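You operate a simulated robot arm through the tools that you are given. There is no shell and no other tool. Be economical: measure what you need, move in short steps, check, and stop when the job is done.

You run a simulated two-armed robot. Do the job below in one go: nothing can be reset, and whatever is moved stays where it is left.

JOB
Pick up the scoop from the top of the back belt with one hand, pass it to the other hand and put it on the loading end of the front belt.

The check looks at the end state, three seconds after you hand in, the way a careful person would. Anything else that was tipped, shoved, dropped, spilled or broken makes it a failure.

ROBOT AND FRAMES
Two 6-joint arms with two-finger grippers on one trunk, on a base that drives. Base frame: it is fixed to the floor where the robot stands at the start and does not move with it; the origin is under the middle of the robot, x ahead of it, y to its left, z up. Readings come in cm, degrees, newtons and seconds.
The left shoulder is at the start at [3, 17.8, 103.8], the right one opposite. With the tool pointing down near the work surface each hand reaches from about 10 to 84 cm from the robot's upright axis, wherever it stands, measured 20 degrees to its own side. Places, roughly: loading end of the front belt [90, -310, 90]. Payload 2.54 kg a hand.
Tool frame (each hand has its own): the origin (TCP) lies between the finger pads and is the grasp point; the fingertips stand 3 cm ahead of it; z points along the fingers, y is the line along which they close. The gripper opens to 11.6 cm. The gripper's body begins 9.5 cm behind the TCP.
Orientation is told as [roll, pitch, yaw] about the base's x, y, z axes, in that order, counted from this pose: with the fingers straight down and closing along the base's y, the tool's x points along the base's -x, its y along +y and its z along -z.

CONTROLS
- The arms move only by the tool nudge_tool. It takes "left_deltas", "right_deltas" or both (then of equal length, played together; a hand with none holds still); each is a list of rows, each an object (a shift or turn left out is 0, a gripper value left out holds the last) with "fingers": the gripper command, from -1 (shut) to 1 (fully open), values between in proportion; "translation": the shift along the tool's x, y, z in units of 400 mm (1.0 is 400 mm), a list of three; "angular": the turn, a rotation vector about the tool's x, y, z in units of 180 degrees (1.0 is 180 degrees), a list of three. In form: [{"fingers": fingers, "translation": [x, y, z], "angular": [wx, wy, wz]}, ...]. A call has 1 to 20 rows; each row is the pose to reach, as a shift and turn from the pose commanded when the call began, along the tool's axes at that moment. A call with a number of a shift or a turn outside -1 to 1 is refused whole. Each row takes 0.2 s and may step no farther than 5 cm and 8.6 degrees from the row before; otherwise, or with a gripper value out of range, the whole call is refused. A pose out of reach is approached as far as the arm can. The call stops where the force on the tool passes 40 N (or 10 N more than at its start, if that is more) or the arm is blocked; 0.2 s more then pass. Each finger travels about 15.3 cm/s and halts on what it meets, pressing with about 43 N; the grip force reading is that of the motor and also rises with nothing between the fingers. The clock runs only during rows and for 0.2 s after the last one: add rows that repeat a pose to give the fingers time. The reply holds the time, the measured pose of the TCP, the force on the tool along the base axes, the opening and the grip force, in the units named above and with some noise, with the torque about the TCP (base axes, N m) and any sound that the robot's microphone picked up, and new pictures: "show" is both (left out), scene, wrist or none (wrist: the cameras of the hands that moved).
- Cameras (640 x 400 px; columns grow to the right, rows downward): "scene" is now at [4.24, -1.52, 175.72]; the picture's right is [-0.22, -0.98, 0.00], its down [-0.78, 0.17, -0.60] and it looks along [0.59, -0.13, -0.80] (base axes); focal length 294 px, centre (320, 200). "left" rides on the left gripper at [6.9, 1.5, -12.2] in its tool frame; the picture's right is [-0.21, 0.98, 0.00], its down [-0.83, -0.18, -0.53] and it looks along [-0.52, -0.11, 0.85] (tool axes); focal length 251 px, centre (320, 200). "right" rides on the right gripper at [6.9, -1.5, -12.2] in its tool frame; the picture's right is [0.21, 0.98, 0.00], its down [-0.83, 0.18, -0.53] and it looks along [-0.52, 0.11, 0.85] (tool axes); focal length 251 px, centre (320, 200).
- move_column(by): slides the trunk up (or, below 0, down) by that many cm; the arms and the scene camera ride with it, the base frame stays. It gives what a move gives, with no picture.
- drive_base(legs): drives the robot by 1 to 6 legs, each [ahead, left, turn to the left] in cm, cm and degrees, along the robot's own axes; the way and the turn of a leg run together, so that a leg with both is an arc; at most 150 cm and 180 degrees a leg. The arms and the cameras ride along, it lands a little off, and it stops where it bumps. It gives what a move gives, and a new picture of the scene camera.
- turn_head(pan, tilt): turns the head with the scene camera to pan (to the left, within 143 degrees either way) and tilt (down, from -29 to 69), counted from straight ahead of the robot. It gives what a move gives, and a new picture of the scene camera.
- measure_at(camera, pixels): there is no depth. For up to 12 entries [column, row, z] of the newest picture of that camera ("zoom" is the newest enlarged one), the place [x, y] in the base frame at which the ray of that pixel passes the height z, good to about 0.2 cm. The clock stands still meanwhile.
- close_up(camera, box): a new picture of the part [left, top, right, bottom] of that camera's present view, enlarged. The clock stands still meanwhile.
- sign_off(): hands the job in; it is judged then, once.

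Go step by step. Measure first, check grasps and placings, and put right what went wrong. The budget is 80 turns and 260 pictures, counting those below and the enlarged ones. Unless the task says otherwise, let go and move clear before handing in, and close with one line.

The tools are called after ">>>" as a command line: name --argument value ..., lists and objects as JSON in quotes. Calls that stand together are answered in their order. nudge_tool: Moves the arms, as the interface text tells. Its arguments: {"type":"object","properties":{"left_deltas":{"type":"array"},"right_deltas":{"type":"array"},"show":{"type":"string","enum":["both","scene","wrist","none"]}},"required":[]} The other tools are called the same way: move_column (by) slides the trunk up or down; drive_base (legs) drives the base; turn_head (pan, tilt) turns the head that bears the scene camera; measure_at (camera, pixels) gives the place at which the rays of pixels pass given heights; close_up (camera, box) takes an enlarged picture of a part of a camera's view; sign_off () hands the job in.

At the start:

```text
time_s: 0.0
left_position: [53.27, 7.25, 127.66]
left_orientation: [0.0, 0.0, 0.0]
left_ft_force: [0.3, -0.5, -0.5]
left_ft_torque: [-0.01, -0.04, 0.02]
left_finger_gap: 11.57
left_gripper_force: 0.0
right_position: [43.52, -38.99, 122.42]
right_orientation: [0.1, 0.1, 0.0]
right_ft_force: [0.1, 0.7, -0.4]
right_ft_torque: [-0.02, -0.01, -0.01]
right_finger_gap: 11.58
right_gripper_force: 0.1
trunk travel left (down, up): [-25.0, 29.0]
robot x, y, heading: [0.12, 0.35, -0.1]
head pan, tilt: [-12.5, 52.9]
```

scene: 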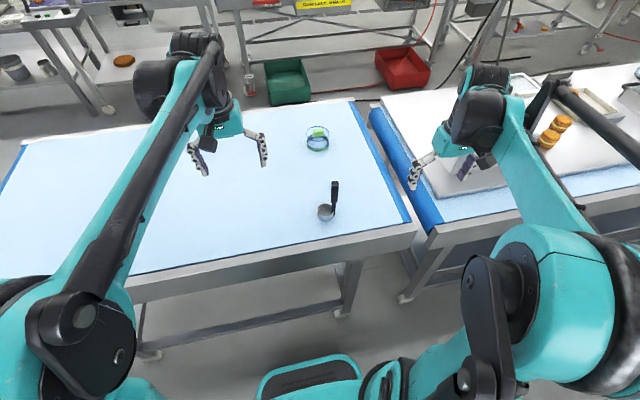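
right: 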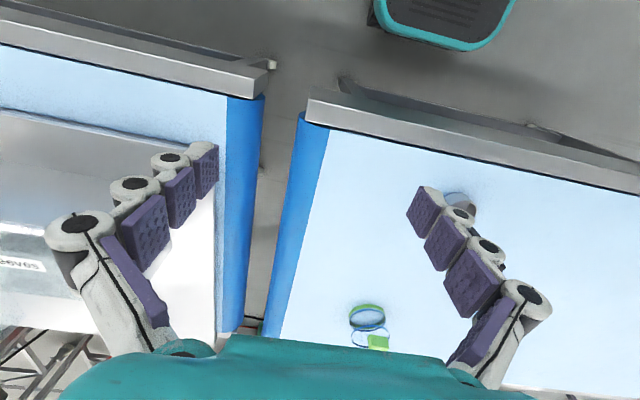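
left: 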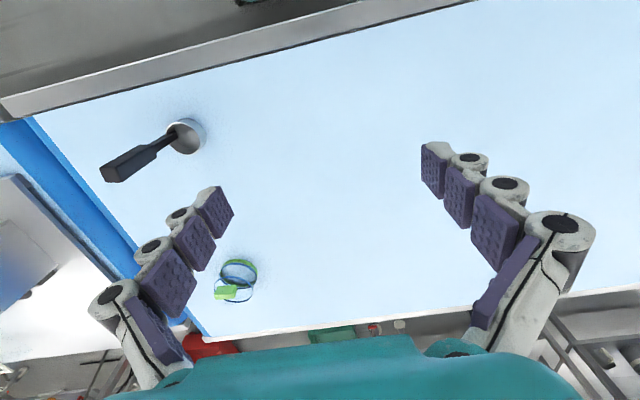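

The scoop shows near scene pixel (328,205), with its black handle standing or leaning and its bowl at (326,212). I'll enlarge it in the scene and left views before measuring.

>>> close_up --camera "scene" --box '[270, 110, 400, 240]'

>>> close_up --camera "left" --box '[80, 90, 240, 210]'

>>> measure_at --camera "scene" --pixels '[[326, 218, 90], [335, 183, 90], [335, 183, 100], [318, 140, 90], [412, 222, 90], [372, 110, 90]]'

>>> measure_at --camera "left" --pixels '[[187, 136, 90], [187, 136, 95], [112, 172, 90], [112, 172, 95], [112, 172, 100], [238, 285, 90], [33, 118, 90]]'

```text
3.08 times, centred on (335, 175) of scene
```

zoom: 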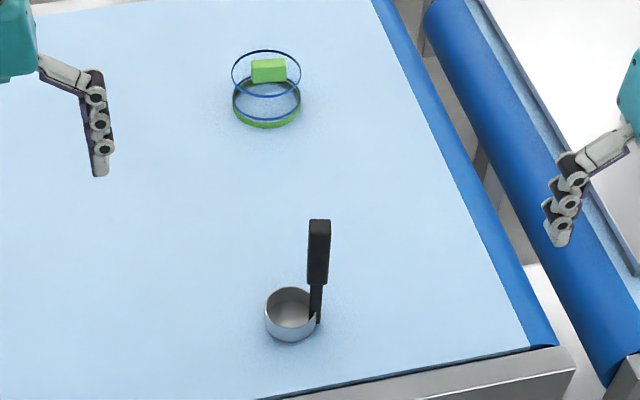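

```text
3.33 times, centred on (160, 150) of left
```

zoom: 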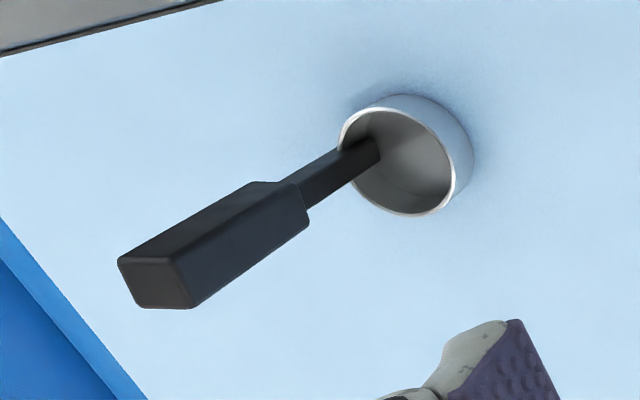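

```text
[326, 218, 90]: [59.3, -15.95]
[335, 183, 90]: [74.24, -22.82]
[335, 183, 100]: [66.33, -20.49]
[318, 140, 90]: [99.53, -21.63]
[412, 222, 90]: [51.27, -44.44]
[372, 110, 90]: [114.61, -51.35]
```

```text
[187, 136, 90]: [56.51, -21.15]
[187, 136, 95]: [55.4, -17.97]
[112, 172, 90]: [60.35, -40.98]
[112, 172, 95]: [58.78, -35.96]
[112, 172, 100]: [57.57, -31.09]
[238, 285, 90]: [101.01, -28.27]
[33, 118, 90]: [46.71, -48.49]
```

The handle stands upright: the scene and left rays to its top meet at about (55,-17,114). I'll triangulate the cup and the belt next.

>>> measure_at --camera "scene" --pixels '[[325, 209, 90], [325, 209, 95], [325, 220.5, 88], [325, 220.5, 92], [334, 214, 90], [334, 214, 95], [335, 202, 100], [335, 202, 105], [318, 146, 88], [318, 146, 92]]'

>>> measure_at --camera "left" --pixels '[[183.5, 138, 90], [183.5, 138, 95], [173, 134, 90], [173, 134, 95], [155, 149, 100], [155, 149, 105], [189, 118, 88], [189, 118, 92], [238, 273, 88], [238, 273, 92]]'

>>> turn_head --pan -70 --tilt 35

```text
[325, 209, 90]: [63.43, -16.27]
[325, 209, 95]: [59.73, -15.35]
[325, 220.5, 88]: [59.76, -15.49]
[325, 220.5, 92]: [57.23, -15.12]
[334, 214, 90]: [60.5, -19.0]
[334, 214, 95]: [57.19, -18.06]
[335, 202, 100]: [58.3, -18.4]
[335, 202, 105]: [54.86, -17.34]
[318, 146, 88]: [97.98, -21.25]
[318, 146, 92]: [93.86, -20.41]
```

```text
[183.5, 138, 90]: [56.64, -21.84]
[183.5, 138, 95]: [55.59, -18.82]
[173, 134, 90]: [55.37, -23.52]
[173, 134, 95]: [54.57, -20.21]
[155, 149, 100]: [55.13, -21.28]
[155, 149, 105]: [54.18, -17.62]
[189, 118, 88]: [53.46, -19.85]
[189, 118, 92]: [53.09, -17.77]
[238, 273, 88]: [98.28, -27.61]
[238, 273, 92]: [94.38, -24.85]
```

```text
time_s: 1.3
left_position: [53.28, 7.26, 127.71]
left_orientation: [0.0, 0.0, 0.0]
left_ft_force: [-0.4, -0.4, -0.6]
left_ft_torque: [-0.04, 0.01, 0.0]
left_finger_gap: 11.59
left_gripper_force: 0.1
right_position: [43.46, -39.01, 122.4]
right_orientation: [0.0, -0.1, 0.0]
right_ft_force: [-0.7, 0.1, 0.1]
right_ft_torque: [0.0, 0.0, 0.03]
right_finger_gap: 11.6
right_gripper_force: 0.0
trunk travel left (down, up): [-25.0, 29.0]
robot x, y, heading: [-0.06, -0.09, -0.1]
head pan, tilt: [-70.0, 35.0]
```

scene: 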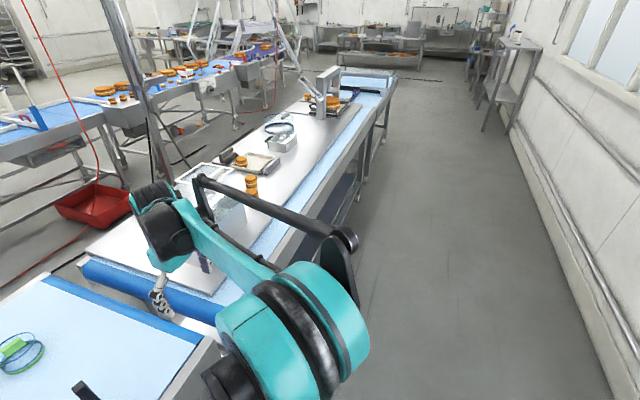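

The rays meet on the handle neck at about (54.6,-17.3,105), with the cup centre near (54,-13.8). I'll turn the right hand to a forward tilt (pitch about -65) and bring it behind the handle, still clear of it, so it can take the low part of the handle and leave the top free for the left hand.

>>> nudge_tool --right_deltas '[{"fingers": 1, "translation": [0.0075, 0.068, 0.028], "angular": [0, -0.045, 0]}, {"translation": [0.015, 0.136, 0.056], "angular": [0, -0.09, 0]}, {"translation": [0.0225, 0.204, 0.085], "angular": [0, -0.135, 0]}, {"translation": [0.03, 0.272, 0.113], "angular": [0, -0.18, 0]}, {"translation": [0.0375, 0.34, 0.142], "angular": [0, -0.225, 0]}, {"translation": [0.045, 0.408, 0.17], "angular": [0, -0.27, 0]}, {"translation": [0.0525, 0.476, 0.2], "angular": [0, -0.315, 0]}, {"translation": [0.06, 0.545, 0.2275], "angular": [0, -0.361, 0]}, {"translation": [0.06, 0.545, 0.2275], "angular": [0, -0.361, 0]}]' --show "wrist"

>>> turn_head --pan -12.5 --tilt 52.9

```text
time_s: 3.5
left_position: [53.32, 7.23, 127.58]
left_orientation: [0.0, -0.1, 0.0]
left_ft_force: [0.8, 0.5, 0.4]
left_ft_torque: [0.0, 0.05, -0.02]
left_finger_gap: 11.62
left_gripper_force: 0.1
right_position: [44.37, -16.82, 114.02]
right_orientation: [0.0, -64.9, 0.1]
right_ft_force: [0.2, -0.3, -0.4]
right_ft_torque: [0.03, 0.01, 0.01]
right_finger_gap: 11.59
right_gripper_force: 0.0
trunk travel left (down, up): [-25.0, 29.0]
robot x, y, heading: [-0.61, -0.12, 0.2]
head pan, tilt: [-70.0, 35.0]
stopped in row 9 (right hand): the arm was blocked; the commanded pose is now the measured one
```

right: 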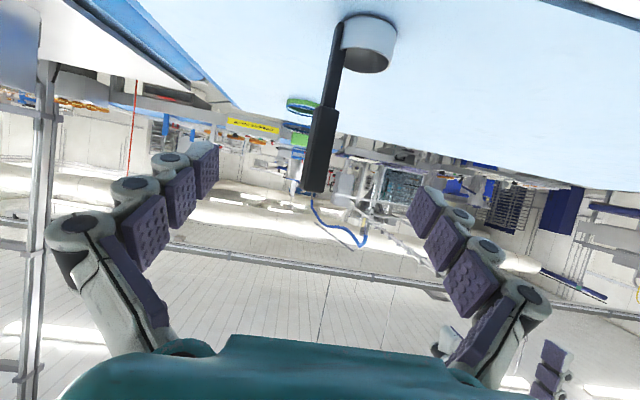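

```text
time_s: 4.7
left_position: [53.17, 7.25, 127.77]
left_orientation: [0.0, -0.1, 0.1]
left_ft_force: [-1.0, 0.5, -0.2]
left_ft_torque: [-0.01, 0.0, 0.02]
left_finger_gap: 11.61
left_gripper_force: 0.1
right_position: [44.22, -16.86, 114.07]
right_orientation: [0.1, -64.9, 0.1]
right_ft_force: [0.1, 0.3, 0.4]
right_ft_torque: [0.01, -0.01, -0.04]
right_finger_gap: 11.6
right_gripper_force: 0.0
trunk travel left (down, up): [-25.0, 29.0]
robot x, y, heading: [0.14, -0.12, 0.0]
head pan, tilt: [-12.5, 52.9]
```

scene: 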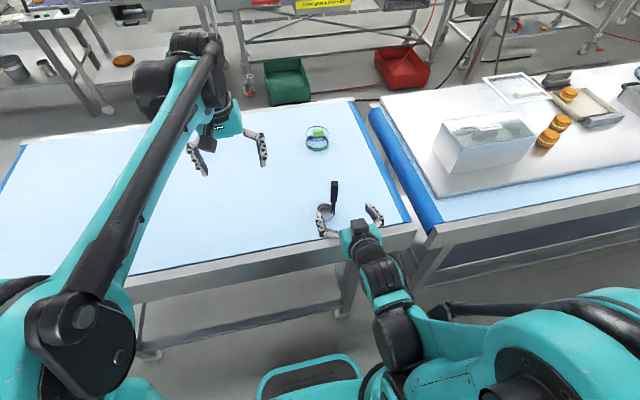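

The right hand is at (44.2,-16.9,114) with pitch -65. I'll measure the handle precisely from its view (top (313,190), grip bottom (325,107), cup (370,45)).

>>> measure_at --camera "right" --pixels '[[324, 108, 106], [324, 108, 108], [332, 72, 102], [332, 72, 104], [367, 70, 96], [367, 70, 98], [372, 18, 94], [372, 18, 97], [313, 185, 113], [313, 185, 115]]'

>>> close_up --camera "right" --box '[260, 0, 430, 200]'

>>> close_up --camera "scene" --box '[290, 170, 410, 250]'

```text
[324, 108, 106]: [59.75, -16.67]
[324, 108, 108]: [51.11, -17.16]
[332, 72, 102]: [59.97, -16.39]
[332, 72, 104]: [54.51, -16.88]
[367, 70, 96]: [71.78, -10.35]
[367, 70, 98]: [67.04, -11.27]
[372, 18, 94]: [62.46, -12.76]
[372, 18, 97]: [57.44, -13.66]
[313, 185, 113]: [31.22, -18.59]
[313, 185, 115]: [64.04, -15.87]
```

```text
2.00 times, centred on (345, 100) of right
```

zoom: 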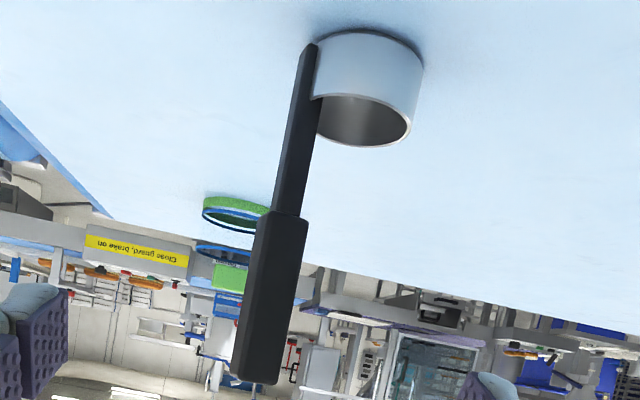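

```text
5.00 times, centred on (350, 210) of scene
```

zoom: 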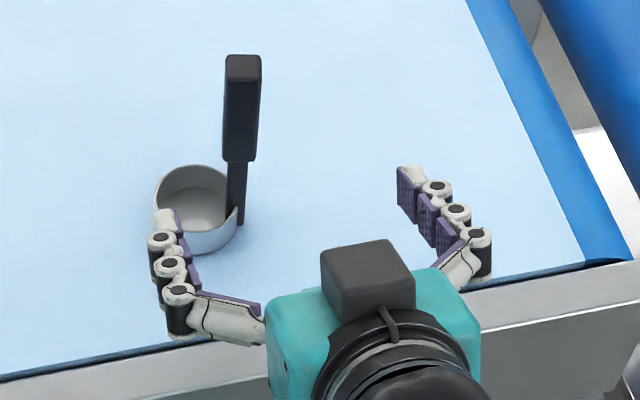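

Next I need the belt height and the cup's extent more exactly.

>>> measure_at --camera "right" --pixels '[[371, 16, 98], [371, 16, 100], [366, 48, 100], [366, 48, 103], [365, 74, 100], [365, 74, 102], [396, 42, 102], [342, 30, 100], [302, 98, 98], [298, 102, 98], [298, 102, 100]]'

>>> measure_at --camera "scene" --pixels '[[327, 220, 98], [327, 220, 96], [328, 203.5, 102], [336, 214.5, 102], [337, 191, 107.2], [337, 202, 107.2], [338.5, 182, 114], [335, 183, 114], [341, 183, 114], [317, 150, 98]]'

```text
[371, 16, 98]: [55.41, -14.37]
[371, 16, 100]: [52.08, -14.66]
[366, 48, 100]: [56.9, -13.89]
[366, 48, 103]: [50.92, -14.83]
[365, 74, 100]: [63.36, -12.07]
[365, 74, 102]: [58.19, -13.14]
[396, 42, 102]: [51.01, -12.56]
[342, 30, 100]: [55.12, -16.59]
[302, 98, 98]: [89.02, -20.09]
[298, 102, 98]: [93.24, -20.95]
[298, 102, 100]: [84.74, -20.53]
```

```text
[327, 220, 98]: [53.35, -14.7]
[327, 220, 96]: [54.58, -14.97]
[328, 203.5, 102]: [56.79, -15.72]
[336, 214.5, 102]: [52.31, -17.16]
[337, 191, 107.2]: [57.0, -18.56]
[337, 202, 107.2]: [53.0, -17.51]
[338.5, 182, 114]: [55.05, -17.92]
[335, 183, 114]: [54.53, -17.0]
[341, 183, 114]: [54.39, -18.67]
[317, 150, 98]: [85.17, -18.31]
```

The handle centre is (54.5,-17.0), the grip runs z≈107.3–114.4, the cup rim is at ~103.2 and the belt at ~100. The hand is almost on the right line, so I'll move in along the tool axis to z≈108.9.

>>> nudge_tool --right_deltas '[{"fingers": 1, "translation": [0.002, -0.001, 0.072]}, {"translation": [0.004, -0.002, 0.144]}, {"translation": [0.006, -0.002, 0.216]}, {"translation": [0.008, -0.002, 0.288]}, {"translation": [0.008, -0.002, 0.288]}]' --show "both"

>>> close_up --camera "scene" --box '[290, 170, 410, 250]'

```text
time_s: 5.9
left_position: [53.16, 7.2, 127.82]
left_orientation: [0.0, 0.0, 0.0]
left_ft_force: [-0.3, -0.2, 0.1]
left_ft_torque: [0.04, -0.01, 0.03]
left_finger_gap: 11.59
left_gripper_force: 0.1
right_position: [55.08, -17.08, 111.16]
right_orientation: [-0.1, -64.9, 0.0]
right_ft_force: [-0.5, -0.2, 0.2]
right_ft_torque: [-0.01, 0.02, 0.0]
right_finger_gap: 11.58
right_gripper_force: 0.0
right hand out of reach, approached as far as the arm can: row 1, 2, 3, 4, 5
trunk travel left (down, up): [-25.0, 29.0]
robot x, y, heading: [0.31, -0.03, 0.1]
head pan, tilt: [-12.5, 52.9]
```

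scene: 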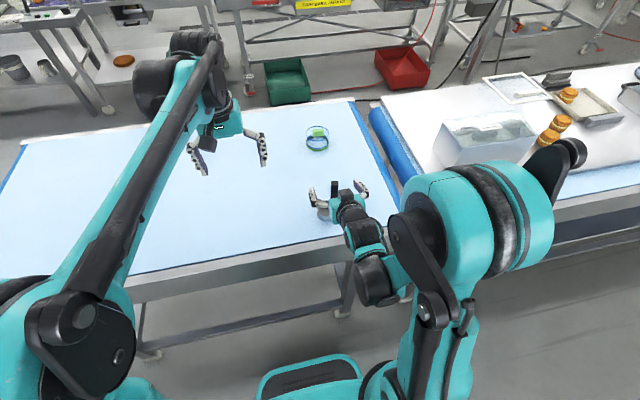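
right: 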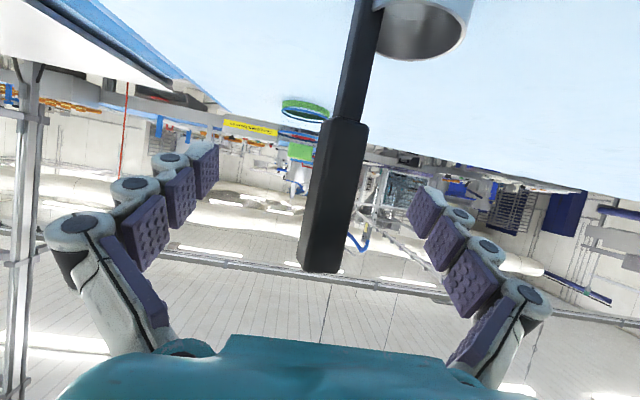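

```text
5.00 times, centred on (350, 210) of scene
```

zoom: 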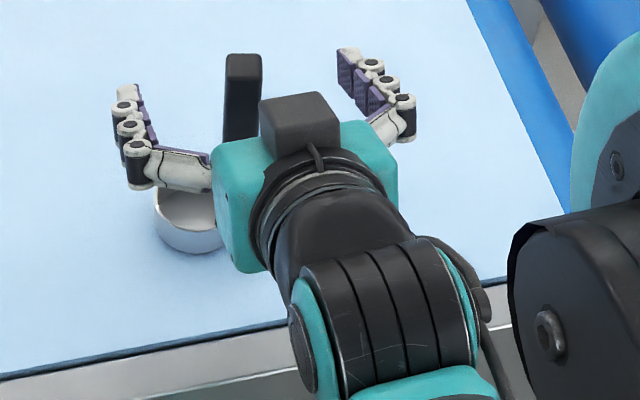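

The hand stopped at z 111.2, the near limit of the arm, with the handle between the fingers. Lowering the trunk 2.2 cm brings it to the grasp height.

>>> move_column --by -2.2

>>> close_up --camera "right" --box '[0, 0, 640, 400]'

```text
time_s: 6.6
left_position: [53.28, 7.25, 125.59]
left_orientation: [0.1, 0.0, 0.0]
left_ft_force: [0.3, -0.1, -0.2]
left_ft_torque: [0.0, 0.04, 0.01]
left_finger_gap: 11.6
left_gripper_force: 0.0
right_position: [55.08, -17.12, 108.91]
right_orientation: [0.0, -64.8, 0.0]
right_ft_force: [0.1, -0.1, 0.5]
right_ft_torque: [0.0, -0.01, -0.04]
right_finger_gap: 11.61
right_gripper_force: 0.1
trunk travel left (down, up): [-22.8, 31.2]
robot x, y, heading: [-0.1, -0.11, 0.1]
head pan, tilt: [-12.5, 52.9]
```

```text
1.00 times, centred on (320, 200) of right (not enlarged: the box is as wide or as high as the picture)
```

zoom: 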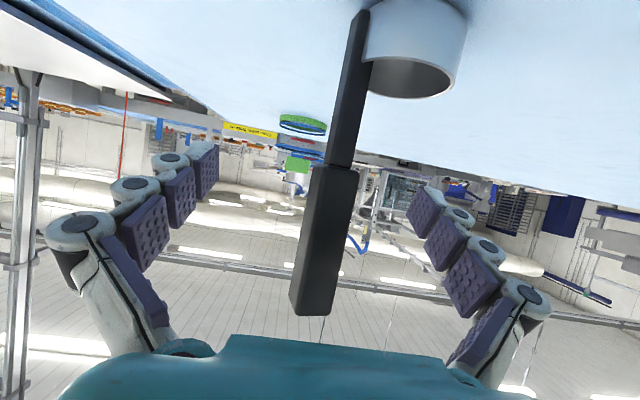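

The handle (cols 308–353 at TCP row 192) sits about 0.4 cm to the +y side. I'll shift by that, close partway, and check before gripping.

>>> nudge_tool --right_deltas '[{"fingers": 0, "translation": [0, 0.01, 0]}, {"fingers": -0.3, "translation": [0, 0.01, 0]}]' --show "wrist"

```text
time_s: 7.2
left_position: [53.17, 7.2, 125.65]
left_orientation: [-0.1, 0.0, 0.0]
left_ft_force: [0.4, -0.1, 0.4]
left_ft_torque: [0.01, -0.02, -0.01]
left_finger_gap: 11.59
left_gripper_force: 0.1
right_position: [55.16, -16.75, 108.84]
right_orientation: [0.0, -64.7, 0.0]
right_ft_force: [0.9, 0.4, -0.2]
right_ft_torque: [-0.01, -0.01, -0.02]
right_finger_gap: 4.06
right_gripper_force: 0.1
trunk travel left (down, up): [-22.8, 31.2]
robot x, y, heading: [0.22, -0.05, -0.0]
head pan, tilt: [-12.5, 52.9]
```

right: 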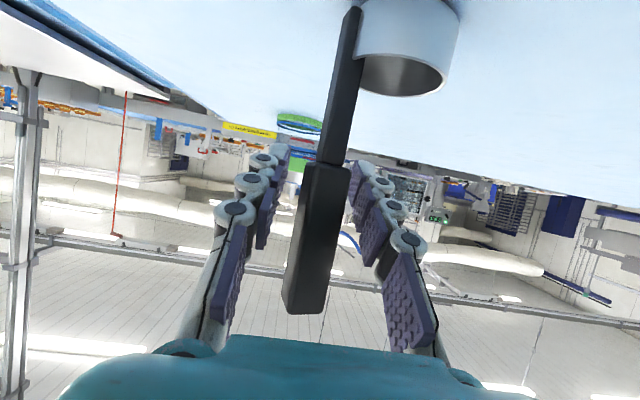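

The handle is centred between the pads, so I'll close fully.

>>> nudge_tool --right_deltas '[{"fingers": -0.6, "translation": [0, 0.004, 0]}, {"fingers": -0.8, "translation": [0, 0.004, 0]}, {"fingers": -1, "translation": [0, 0.004, 0]}, {"fingers": -1, "translation": [0, 0.004, 0]}]' --show "wrist"

```text
time_s: 8.2
left_position: [53.29, 7.28, 125.5]
left_orientation: [0.0, 0.0, 0.0]
left_ft_force: [-0.2, 0.5, -0.4]
left_ft_torque: [0.0, 0.0, -0.03]
left_finger_gap: 11.61
left_gripper_force: 0.0
right_position: [55.16, -16.61, 108.91]
right_orientation: [0.0, -64.8, -0.1]
right_ft_force: [0.6, 0.7, -0.2]
right_ft_torque: [0.03, 0.05, 0.02]
right_finger_gap: 1.78
right_gripper_force: 41.2
trunk travel left (down, up): [-22.8, 31.2]
robot x, y, heading: [0.05, -0.26, -0.2]
head pan, tilt: [-12.5, 52.9]
```

right: 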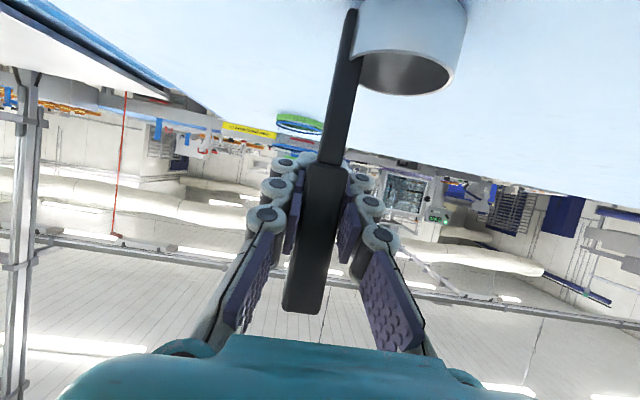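

The grip holds at a gap of 1.78 cm and 41 N. I'll lift straight up with the trunk.

>>> move_column --by 15

>>> close_up --camera "scene" --box '[180, 100, 480, 290]'

>>> close_up --camera "right" --box '[0, 0, 640, 400]'

>>> close_up --camera "left" --box '[0, 0, 640, 400]'

```text
time_s: 10.0
left_position: [53.17, 7.24, 140.58]
left_orientation: [0.0, 0.0, 0.0]
left_ft_force: [0.4, 0.2, -0.1]
left_ft_torque: [0.0, -0.03, 0.02]
left_finger_gap: 11.62
left_gripper_force: 0.2
right_position: [55.13, -16.54, 123.86]
right_orientation: [0.0, -64.8, 0.1]
right_ft_force: [-0.1, 0.8, -1.5]
right_ft_torque: [-0.02, -0.01, 0.06]
right_finger_gap: 1.76
right_gripper_force: 41.0
trunk travel left (down, up): [-37.8, 16.2]
robot x, y, heading: [0.09, -0.15, 0.1]
head pan, tilt: [-12.5, 52.9]
```

```text
2.11 times, centred on (330, 195) of scene
```

zoom: 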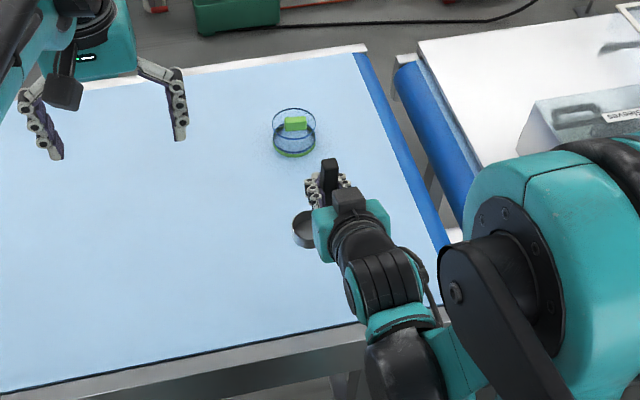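

```text
1.00 times, centred on (320, 200) of right (not enlarged: the box is as wide or as high as the picture)
```

zoom: 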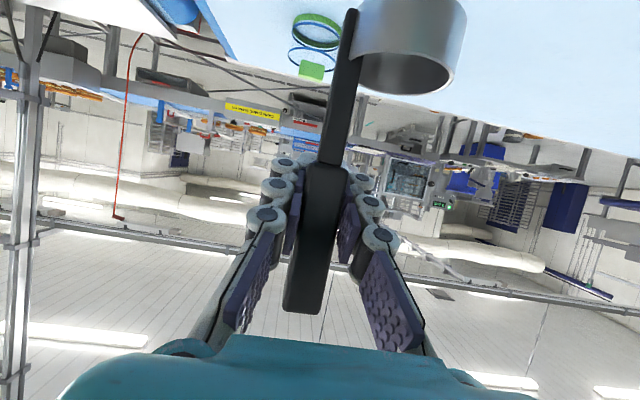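

```text
1.00 times, centred on (320, 200) of left (not enlarged: the box is as wide or as high as the picture)
```

zoom: 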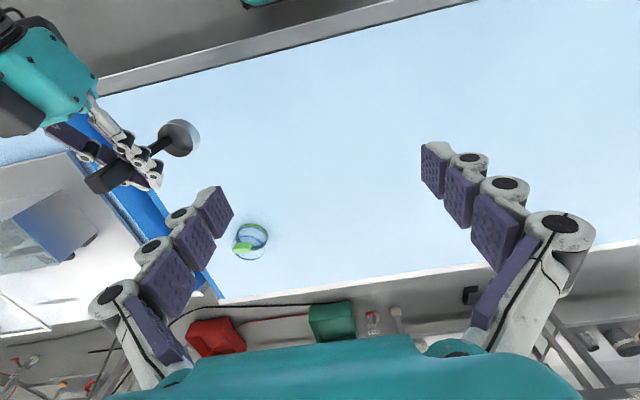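

The scoop is held, and its handle top is near (54.5,-16.6,129.4). Before bringing in the left hand I'll check how high the black box on the right gripper stands.

>>> close_up --camera "left" --box '[0, 0, 220, 220]'

>>> close_up --camera "scene" --box '[300, 160, 400, 240]'

```text
1.82 times, centred on (110, 110) of left
```

zoom: 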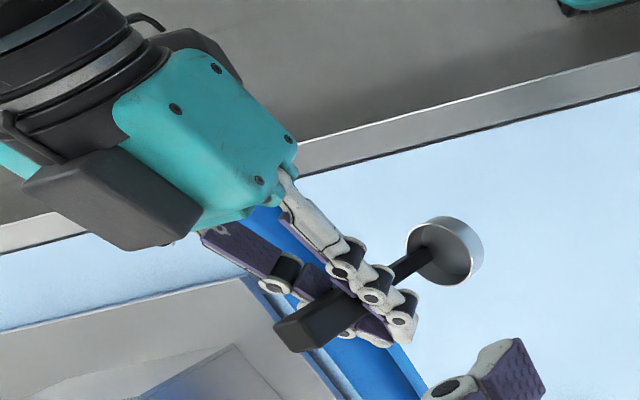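

```text
5.00 times, centred on (350, 200) of scene
```

zoom: 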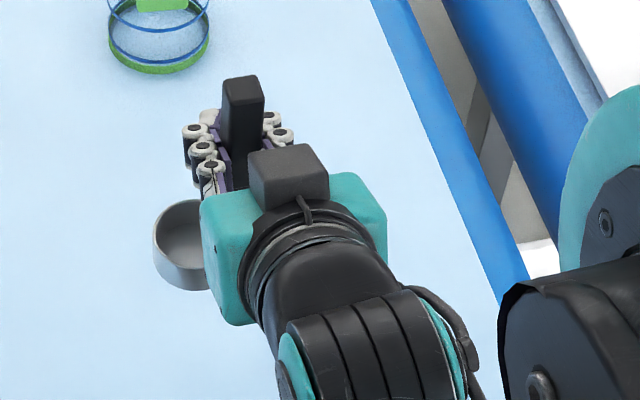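

>>> measure_at --camera "scene" --pixels '[[335.6, 190.4, 128], [335.6, 190.4, 132], [335.6, 190.4, 136], [334.5, 177.5, 129.4], [351, 193, 132]]'

>>> measure_at --camera "left" --pixels '[[44, 116.5, 128], [44, 116.5, 132], [44, 116.5, 136], [25, 133, 128], [25, 133, 132], [5, 137, 132], [96, 182, 129.4], [96, 182, 128]]'

```text
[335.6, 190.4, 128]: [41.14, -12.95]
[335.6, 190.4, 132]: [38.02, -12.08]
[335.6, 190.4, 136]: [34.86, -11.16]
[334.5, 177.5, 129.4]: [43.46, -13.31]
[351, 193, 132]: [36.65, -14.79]
```

```text
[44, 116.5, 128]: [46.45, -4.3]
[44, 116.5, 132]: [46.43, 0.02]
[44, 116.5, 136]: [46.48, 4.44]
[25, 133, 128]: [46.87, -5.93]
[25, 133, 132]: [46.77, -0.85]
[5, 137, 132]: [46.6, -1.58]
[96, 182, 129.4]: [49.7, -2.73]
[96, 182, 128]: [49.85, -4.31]
```

Those measurements used the pre-lift picture, so I corrected them by the 12.8 cm lift: the box tops out near z≈131 at x≤49, which leaves the left hand clear. I'll bring the left hand over the handle, still about 10 cm above it.

>>> nudge_tool --left_deltas '[{"fingers": 1, "translation": [-0.005, -0.1, 0]}, {"fingers": 0.6, "translation": [-0.01, -0.2, 0]}, {"fingers": 0.2, "translation": [-0.016, -0.3, 0]}, {"fingers": 0.2, "translation": [-0.022, -0.4, 0]}, {"fingers": 0.2, "translation": [-0.028, -0.5, 0]}, {"fingers": 0.2, "translation": [-0.0325, -0.595, 0]}, {"fingers": 0.2, "translation": [-0.0325, -0.595, 0]}]' --show "both"

```text
time_s: 11.6
left_position: [54.57, -16.36, 140.84]
left_orientation: [0.1, 0.1, 0.0]
left_ft_force: [0.0, 1.2, -0.4]
left_ft_torque: [-0.05, -0.02, -0.02]
left_finger_gap: 6.97
left_gripper_force: 0.1
right_position: [55.12, -16.44, 123.9]
right_orientation: [0.0, -64.8, 0.0]
right_ft_force: [0.4, 0.3, -1.3]
right_ft_torque: [-0.01, -0.02, -0.02]
right_finger_gap: 1.76
right_gripper_force: 41.0
trunk travel left (down, up): [-37.8, 16.2]
robot x, y, heading: [0.25, -0.06, -0.3]
head pan, tilt: [-12.5, 52.9]
```

scene: 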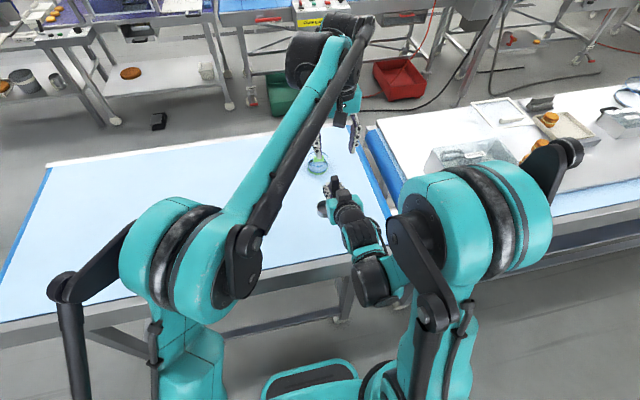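
left: 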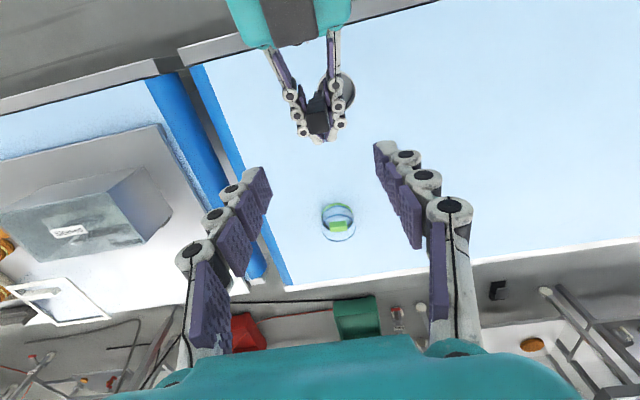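

The handle end shows near left pixel (318,125). I'll enlarge and measure it.

>>> close_up --camera "left" --box '[230, 0, 410, 150]'

>>> close_up --camera "scene" --box '[280, 100, 420, 240]'

>>> measure_at --camera "left" --pixels '[[318, 133, 129.4], [318, 125, 129.4], [318, 110, 129.4], [308, 122, 129.4], [328, 122, 129.4]]'

```text
2.67 times, centred on (320, 75) of left
```

zoom: 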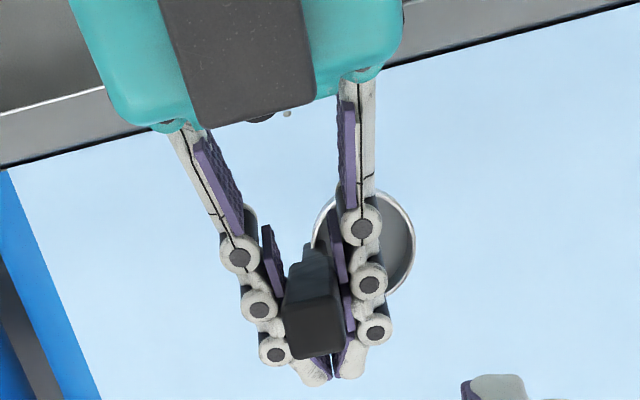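

```text
2.86 times, centred on (350, 170) of scene
```

zoom: 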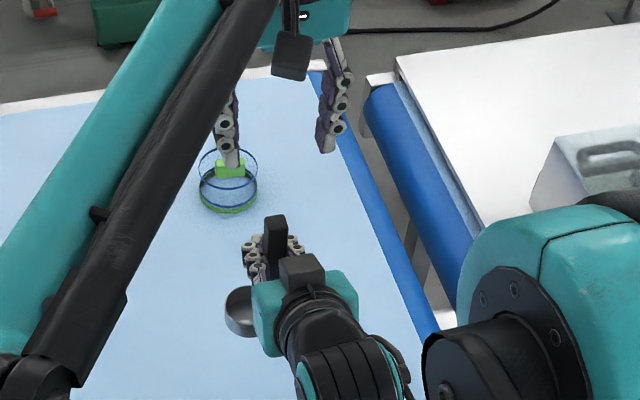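

```text
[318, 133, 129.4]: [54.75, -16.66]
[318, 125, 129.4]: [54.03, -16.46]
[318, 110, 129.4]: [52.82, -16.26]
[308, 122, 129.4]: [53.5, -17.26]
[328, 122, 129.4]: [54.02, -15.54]
```

The handle's top face is centred at (53.9,-16.4). I'll descend in small steps to z≈131.5 and look again.

>>> nudge_tool --left_deltas '[{"fingers": 0.2, "translation": [0.004, -0.001, 0.08]}, {"translation": [0.008, -0.001, 0.16]}, {"translation": [0.009, -0.001, 0.232]}, {"translation": [0.009, -0.001, 0.232]}]' --show "both"

>>> close_up --camera "scene" --box '[280, 130, 400, 230]'

>>> close_up --camera "right" --box '[0, 0, 640, 400]'

```text
time_s: 12.6
left_position: [54.26, -16.41, 131.39]
left_orientation: [0.0, 0.1, 0.0]
left_ft_force: [-0.9, 0.2, 0.5]
left_ft_torque: [0.01, 0.0, -0.03]
left_finger_gap: 6.96
left_gripper_force: 0.1
right_position: [55.18, -16.54, 123.96]
right_orientation: [0.1, -64.8, 0.2]
right_ft_force: [-0.3, 0.6, -1.5]
right_ft_torque: [0.02, 0.02, 0.01]
right_finger_gap: 1.76
right_gripper_force: 41.0
trunk travel left (down, up): [-37.8, 16.2]
robot x, y, heading: [-0.14, 0.06, -0.1]
head pan, tilt: [-12.5, 52.9]
```

scene: 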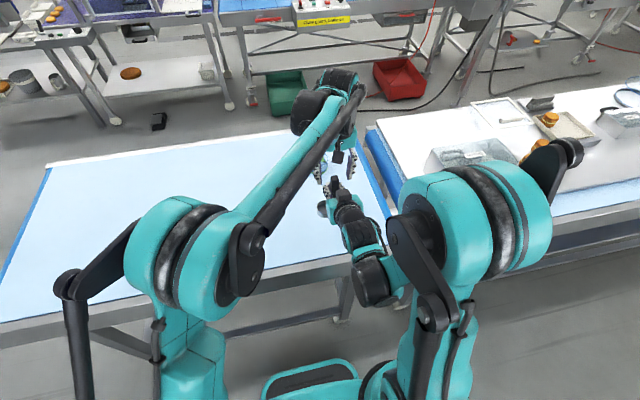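
left: 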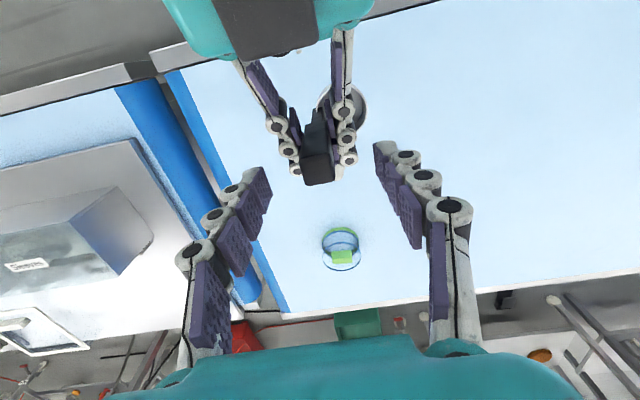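

```text
4.00 times, centred on (340, 180) of scene
```

zoom: 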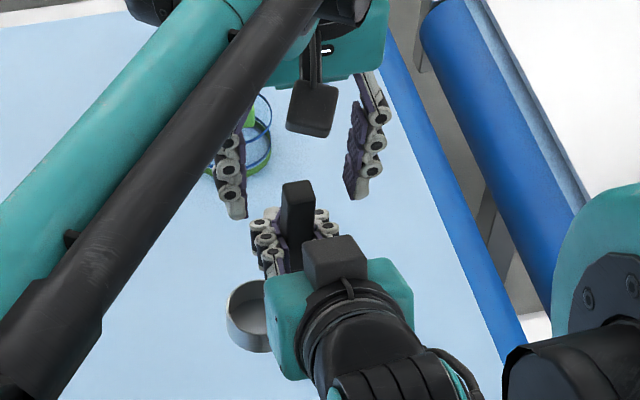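

```text
1.00 times, centred on (320, 200) of right (not enlarged: the box is as wide or as high as the picture)
```

zoom: 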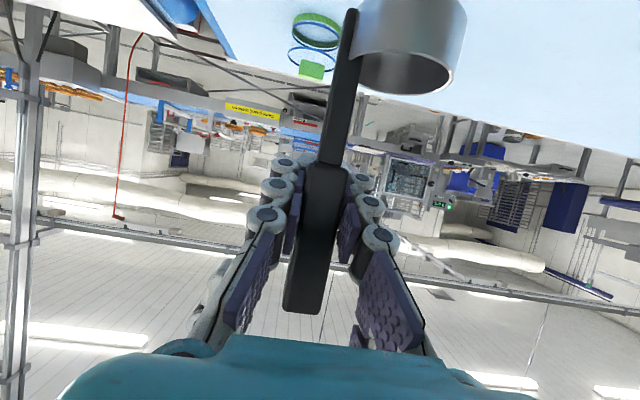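

The clearances look good. I'll check the handle top (left (318,170)) once more, then take the final step down.

>>> measure_at --camera "left" --pixels '[[318, 170, 129.4], [318, 184, 129.4], [303, 172, 129.4], [333, 170, 129.4], [318, 170, 128.8]]'

>>> close_up --camera "left" --box '[230, 60, 410, 210]'

```text
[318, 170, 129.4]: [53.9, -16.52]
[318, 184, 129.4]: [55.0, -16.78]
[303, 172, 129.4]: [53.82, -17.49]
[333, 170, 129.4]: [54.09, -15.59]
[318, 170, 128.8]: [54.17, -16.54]
```

```text
2.67 times, centred on (320, 135) of left
```

zoom: 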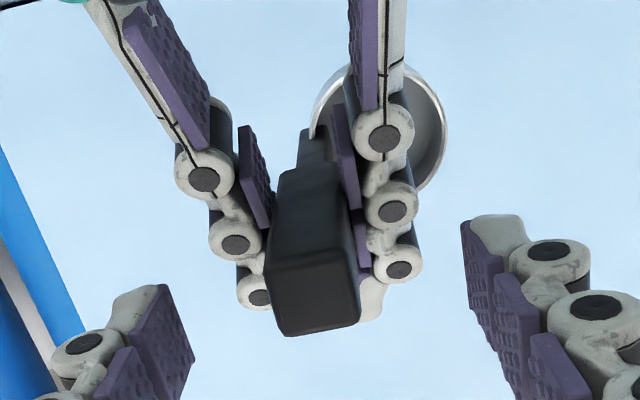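

The handle centre is (53.95,-16.55). I'll descend 1.6 cm and close the left fingers.

>>> nudge_tool --left_deltas '[{"fingers": 0.2, "translation": [0, -0.003, 0.02]}, {"fingers": 0.2, "translation": [0, -0.003, 0.04]}, {"fingers": -0.3, "translation": [0, -0.003, 0.04]}, {"fingers": -0.6, "translation": [0, -0.003, 0.04]}]' --show "both"

>>> close_up --camera "left" --box '[230, 90, 410, 240]'

>>> close_up --camera "right" --box '[200, 150, 440, 350]'

```text
time_s: 13.6
left_position: [54.12, -16.76, 129.73]
left_orientation: [-0.1, 0.0, 0.0]
left_ft_force: [-0.1, 0.6, 0.7]
left_ft_torque: [-0.03, -0.03, -0.04]
left_finger_gap: 2.36
left_gripper_force: 0.2
right_position: [55.13, -16.57, 123.94]
right_orientation: [0.0, -64.8, 0.0]
right_ft_force: [0.7, 0.7, -0.9]
right_ft_torque: [0.0, -0.02, -0.03]
right_finger_gap: 1.76
right_gripper_force: 41.2
trunk travel left (down, up): [-37.8, 16.2]
robot x, y, heading: [0.43, -0.04, -0.2]
head pan, tilt: [-12.5, 52.9]
```

scene: 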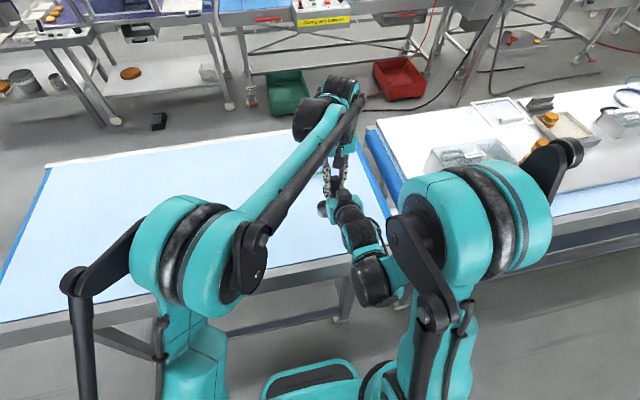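
left: 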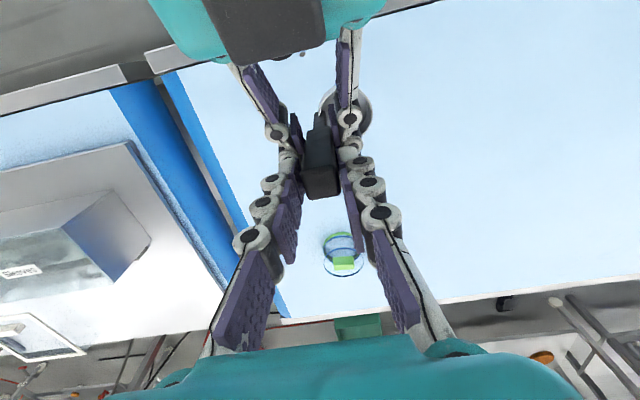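

```text
2.67 times, centred on (320, 165) of left
```

zoom: 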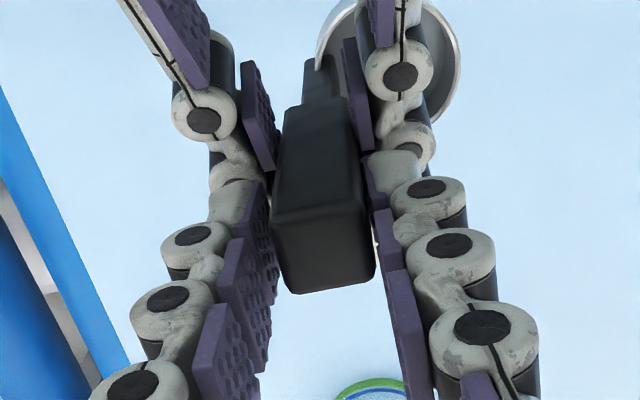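

```text
2.00 times, centred on (320, 250) of right
```

zoom: 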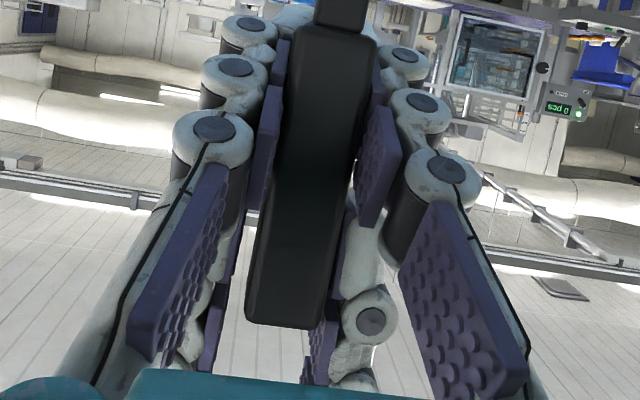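

The left pads straddle the handle top clear of the right fingers. I'll centre by 0.2 cm and close.

>>> nudge_tool --left_deltas '[{"fingers": -0.6, "translation": [0, 0.005, 0]}, {"fingers": -0.8, "translation": [0, 0.005, 0]}, {"fingers": -1, "translation": [0, 0.005, 0]}, {"fingers": -1, "translation": [0, 0.005, 0]}]' --show "wrist"

```text
time_s: 14.6
left_position: [54.11, -16.57, 129.73]
left_orientation: [0.2, 0.0, 0.0]
left_ft_force: [1.8, -4.4, -0.8]
left_ft_torque: [-0.15, 0.02, 0.02]
left_finger_gap: 1.89
left_gripper_force: 43.3
right_position: [55.09, -16.58, 123.99]
right_orientation: [0.0, -64.7, 0.0]
right_ft_force: [-0.7, 3.5, -1.0]
right_ft_torque: [-0.09, -0.08, -0.1]
right_finger_gap: 1.76
right_gripper_force: 41.1
trunk travel left (down, up): [-37.8, 16.2]
robot x, y, heading: [-0.2, -0.02, 0.0]
head pan, tilt: [-12.5, 52.9]
```

left: 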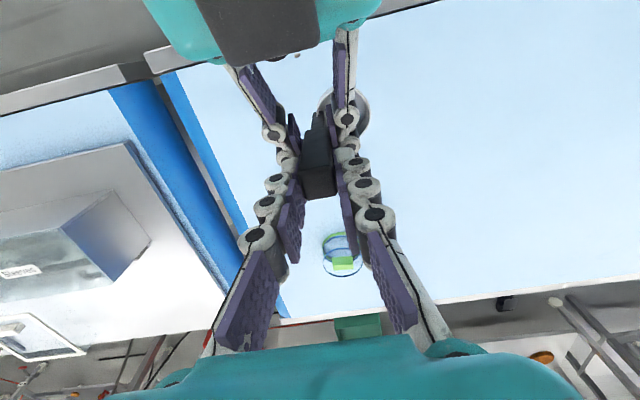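

Both hands hold it (left gap 1.89 cm, 43 N). I'll open the right hand and look.

>>> nudge_tool --right_deltas '[{"fingers": -0.6}, {"fingers": -0.1}, {"fingers": 0.2}]' --show "wrist"

>>> close_up --camera "left" --box '[230, 90, 410, 240]'

```text
time_s: 15.4
left_position: [54.26, -16.46, 129.75]
left_orientation: [0.1, 0.0, 0.0]
left_ft_force: [0.5, 0.2, 0.2]
left_ft_torque: [-0.04, 0.01, -0.01]
left_finger_gap: 1.87
left_gripper_force: 42.9
right_position: [55.07, -16.61, 123.89]
right_orientation: [0.0, -64.8, 0.1]
right_ft_force: [-0.5, -0.8, 0.8]
right_ft_torque: [0.01, -0.01, 0.04]
right_finger_gap: 6.95
right_gripper_force: 0.1
trunk travel left (down, up): [-37.8, 16.2]
robot x, y, heading: [-0.01, -0.25, 0.4]
head pan, tilt: [-12.5, 52.9]
```

right: 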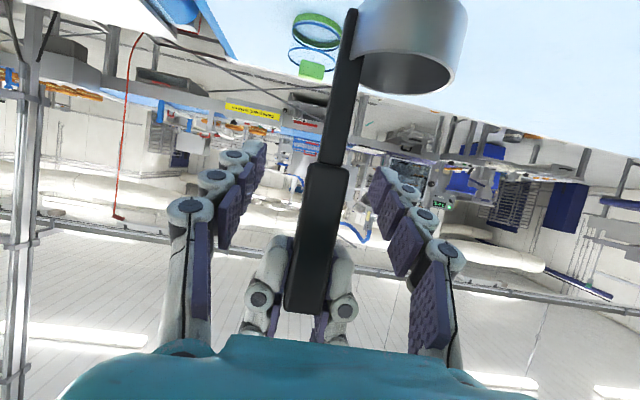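

```text
2.67 times, centred on (320, 165) of left
```

zoom: 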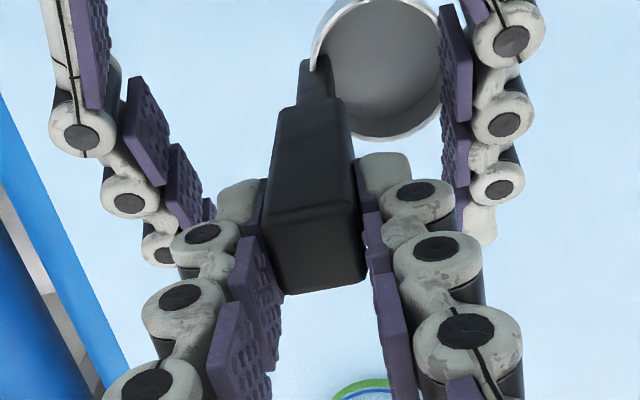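

The left hand alone holds the scoop with no slip. I'll back the right hand out along the path it came in on.

>>> nudge_tool --right_deltas '[{"fingers": 0.2, "translation": [0.012, 0, -0.07]}, {"translation": [0.025, 0, -0.14]}, {"translation": [0.037, 0, -0.21]}, {"translation": [0.05, 0, -0.2775]}]' --show "scene"

>>> close_up --camera "left" --box '[0, 0, 640, 400]'

```text
time_s: 16.4
left_position: [53.9, -16.63, 129.82]
left_orientation: [0.1, -0.2, 0.0]
left_ft_force: [-1.1, -0.2, 0.4]
left_ft_torque: [-0.03, -0.06, -0.01]
left_finger_gap: 1.91
left_gripper_force: 42.7
right_position: [44.01, -16.46, 126.96]
right_orientation: [0.0, -64.8, 0.1]
right_ft_force: [-0.7, -0.2, 0.3]
right_ft_torque: [0.01, 0.0, -0.03]
right_finger_gap: 6.97
right_gripper_force: 0.0
trunk travel left (down, up): [-37.8, 16.2]
robot x, y, heading: [0.25, 0.22, -0.0]
head pan, tilt: [-12.5, 52.9]
```

scene: 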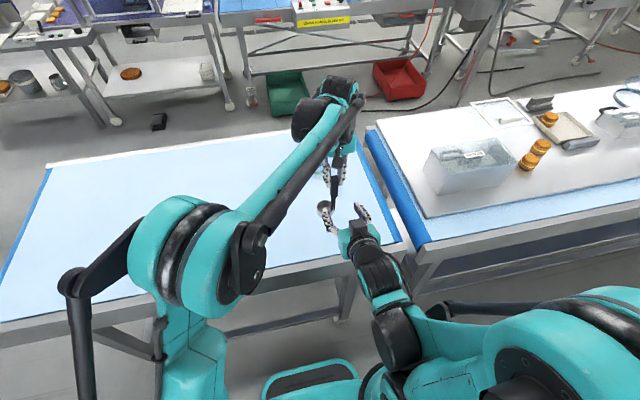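

```text
1.00 times, centred on (320, 200) of left (not enlarged: the box is as wide or as high as the picture)
```

zoom: 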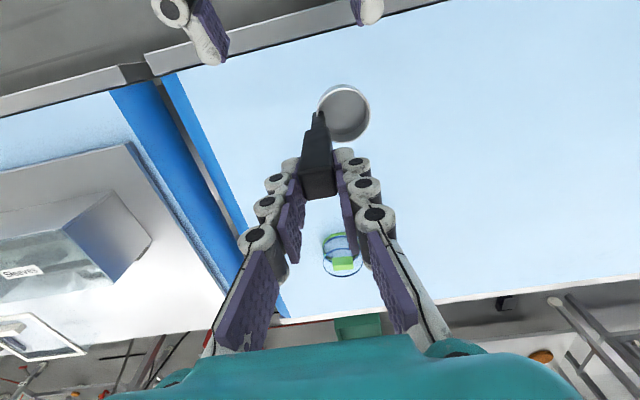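

The right hand is free. I'll part the hands: right back to pointing down on its own side, left with the scoop to the left.

>>> nudge_tool --left_deltas '[{"translation": [0, 0.068, 0]}, {"translation": [0, 0.136, 0]}, {"translation": [0, 0.204, 0]}, {"translation": [0, 0.272, 0]}, {"translation": [0, 0.34, 0]}, {"translation": [0, 0.408, 0]}, {"translation": [0, 0.476, 0]}, {"translation": [0, 0.545, 0]}, {"translation": [0, 0.545, 0]}]' --right_deltas '[{"translation": [-0.026, -0.07, -0.019], "angular": [0, 0.045, 0]}, {"translation": [-0.051, -0.14, -0.038], "angular": [0, 0.09, 0]}, {"translation": [-0.077, -0.211, -0.057], "angular": [0, 0.135, 0]}, {"translation": [-0.1025, -0.281, -0.0755], "angular": [0, 0.18, 0]}, {"translation": [-0.128, -0.352, -0.094], "angular": [0, 0.225, 0]}, {"translation": [-0.154, -0.422, -0.113], "angular": [0, 0.27, 0]}, {"translation": [-0.18, -0.492, -0.132], "angular": [0, 0.315, 0]}, {"translation": [-0.205, -0.5625, -0.151], "angular": [0, 0.361, 0]}, {"translation": [-0.205, -0.5625, -0.151], "angular": [0, 0.361, 0]}]' --show "scene"

>>> turn_head --pan -130 --tilt 30

>>> turn_head --pan -75 --tilt 25

```text
time_s: 18.4
left_position: [54.07, 5.31, 129.84]
left_orientation: [0.0, 0.1, 0.0]
left_ft_force: [0.0, 1.5, 0.2]
left_ft_torque: [-0.01, -0.05, 0.0]
left_finger_gap: 1.88
left_gripper_force: 42.9
right_position: [42.3, -39.01, 136.81]
right_orientation: [0.0, 0.2, 0.1]
right_ft_force: [-1.3, 0.0, 0.1]
right_ft_torque: [-0.01, -0.02, 0.0]
right_finger_gap: 6.96
right_gripper_force: 0.0
trunk travel left (down, up): [-37.8, 16.2]
robot x, y, heading: [-0.27, 0.23, 0.1]
head pan, tilt: [-12.5, 52.9]
```

scene: 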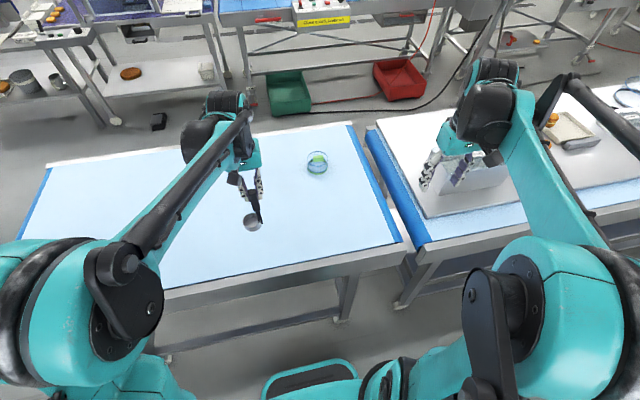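

```text
time_s: 20.3
left_position: [54.22, 5.16, 129.6]
left_orientation: [-0.1, 0.0, 0.0]
left_ft_force: [-0.6, 0.5, 0.2]
left_ft_torque: [-0.02, 0.01, -0.01]
left_finger_gap: 1.89
left_gripper_force: 42.6
right_position: [42.44, -39.08, 136.63]
right_orientation: [0.0, 0.2, 0.0]
right_ft_force: [0.3, -0.5, 0.9]
right_ft_torque: [0.0, -0.01, -0.01]
right_finger_gap: 6.98
right_gripper_force: 0.1
trunk travel left (down, up): [-37.8, 16.2]
robot x, y, heading: [0.0, 0.07, -0.1]
head pan, tilt: [-130.0, 30.0]
```

scene: 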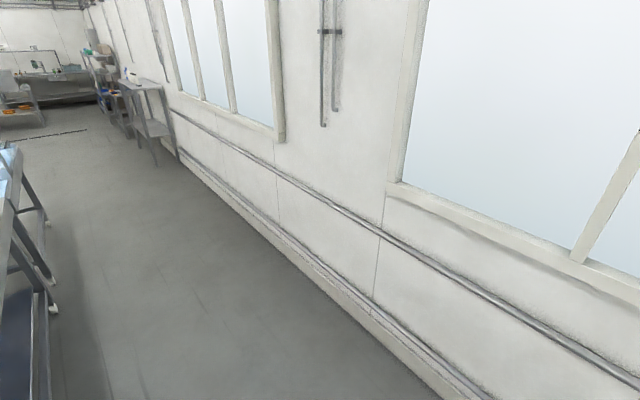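

```text
time_s: 21.6
left_position: [54.13, 5.21, 129.67]
left_orientation: [0.0, 0.0, 0.1]
left_ft_force: [0.9, -0.7, 0.1]
left_ft_torque: [-0.01, -0.02, 0.0]
left_finger_gap: 1.93
left_gripper_force: 42.8
right_position: [42.42, -39.05, 136.58]
right_orientation: [0.0, 0.2, 0.0]
right_ft_force: [-0.7, 0.2, -0.4]
right_ft_torque: [0.0, 0.02, 0.01]
right_finger_gap: 6.99
right_gripper_force: 0.1
trunk travel left (down, up): [-37.8, 16.2]
robot x, y, heading: [0.19, 0.21, 0.0]
head pan, tilt: [-75.0, 25.0]
```

scene: 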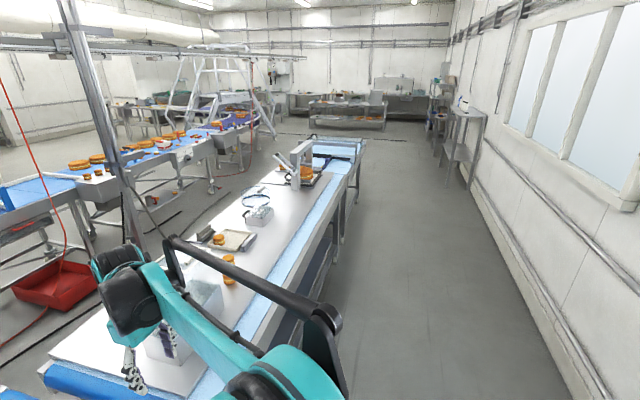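

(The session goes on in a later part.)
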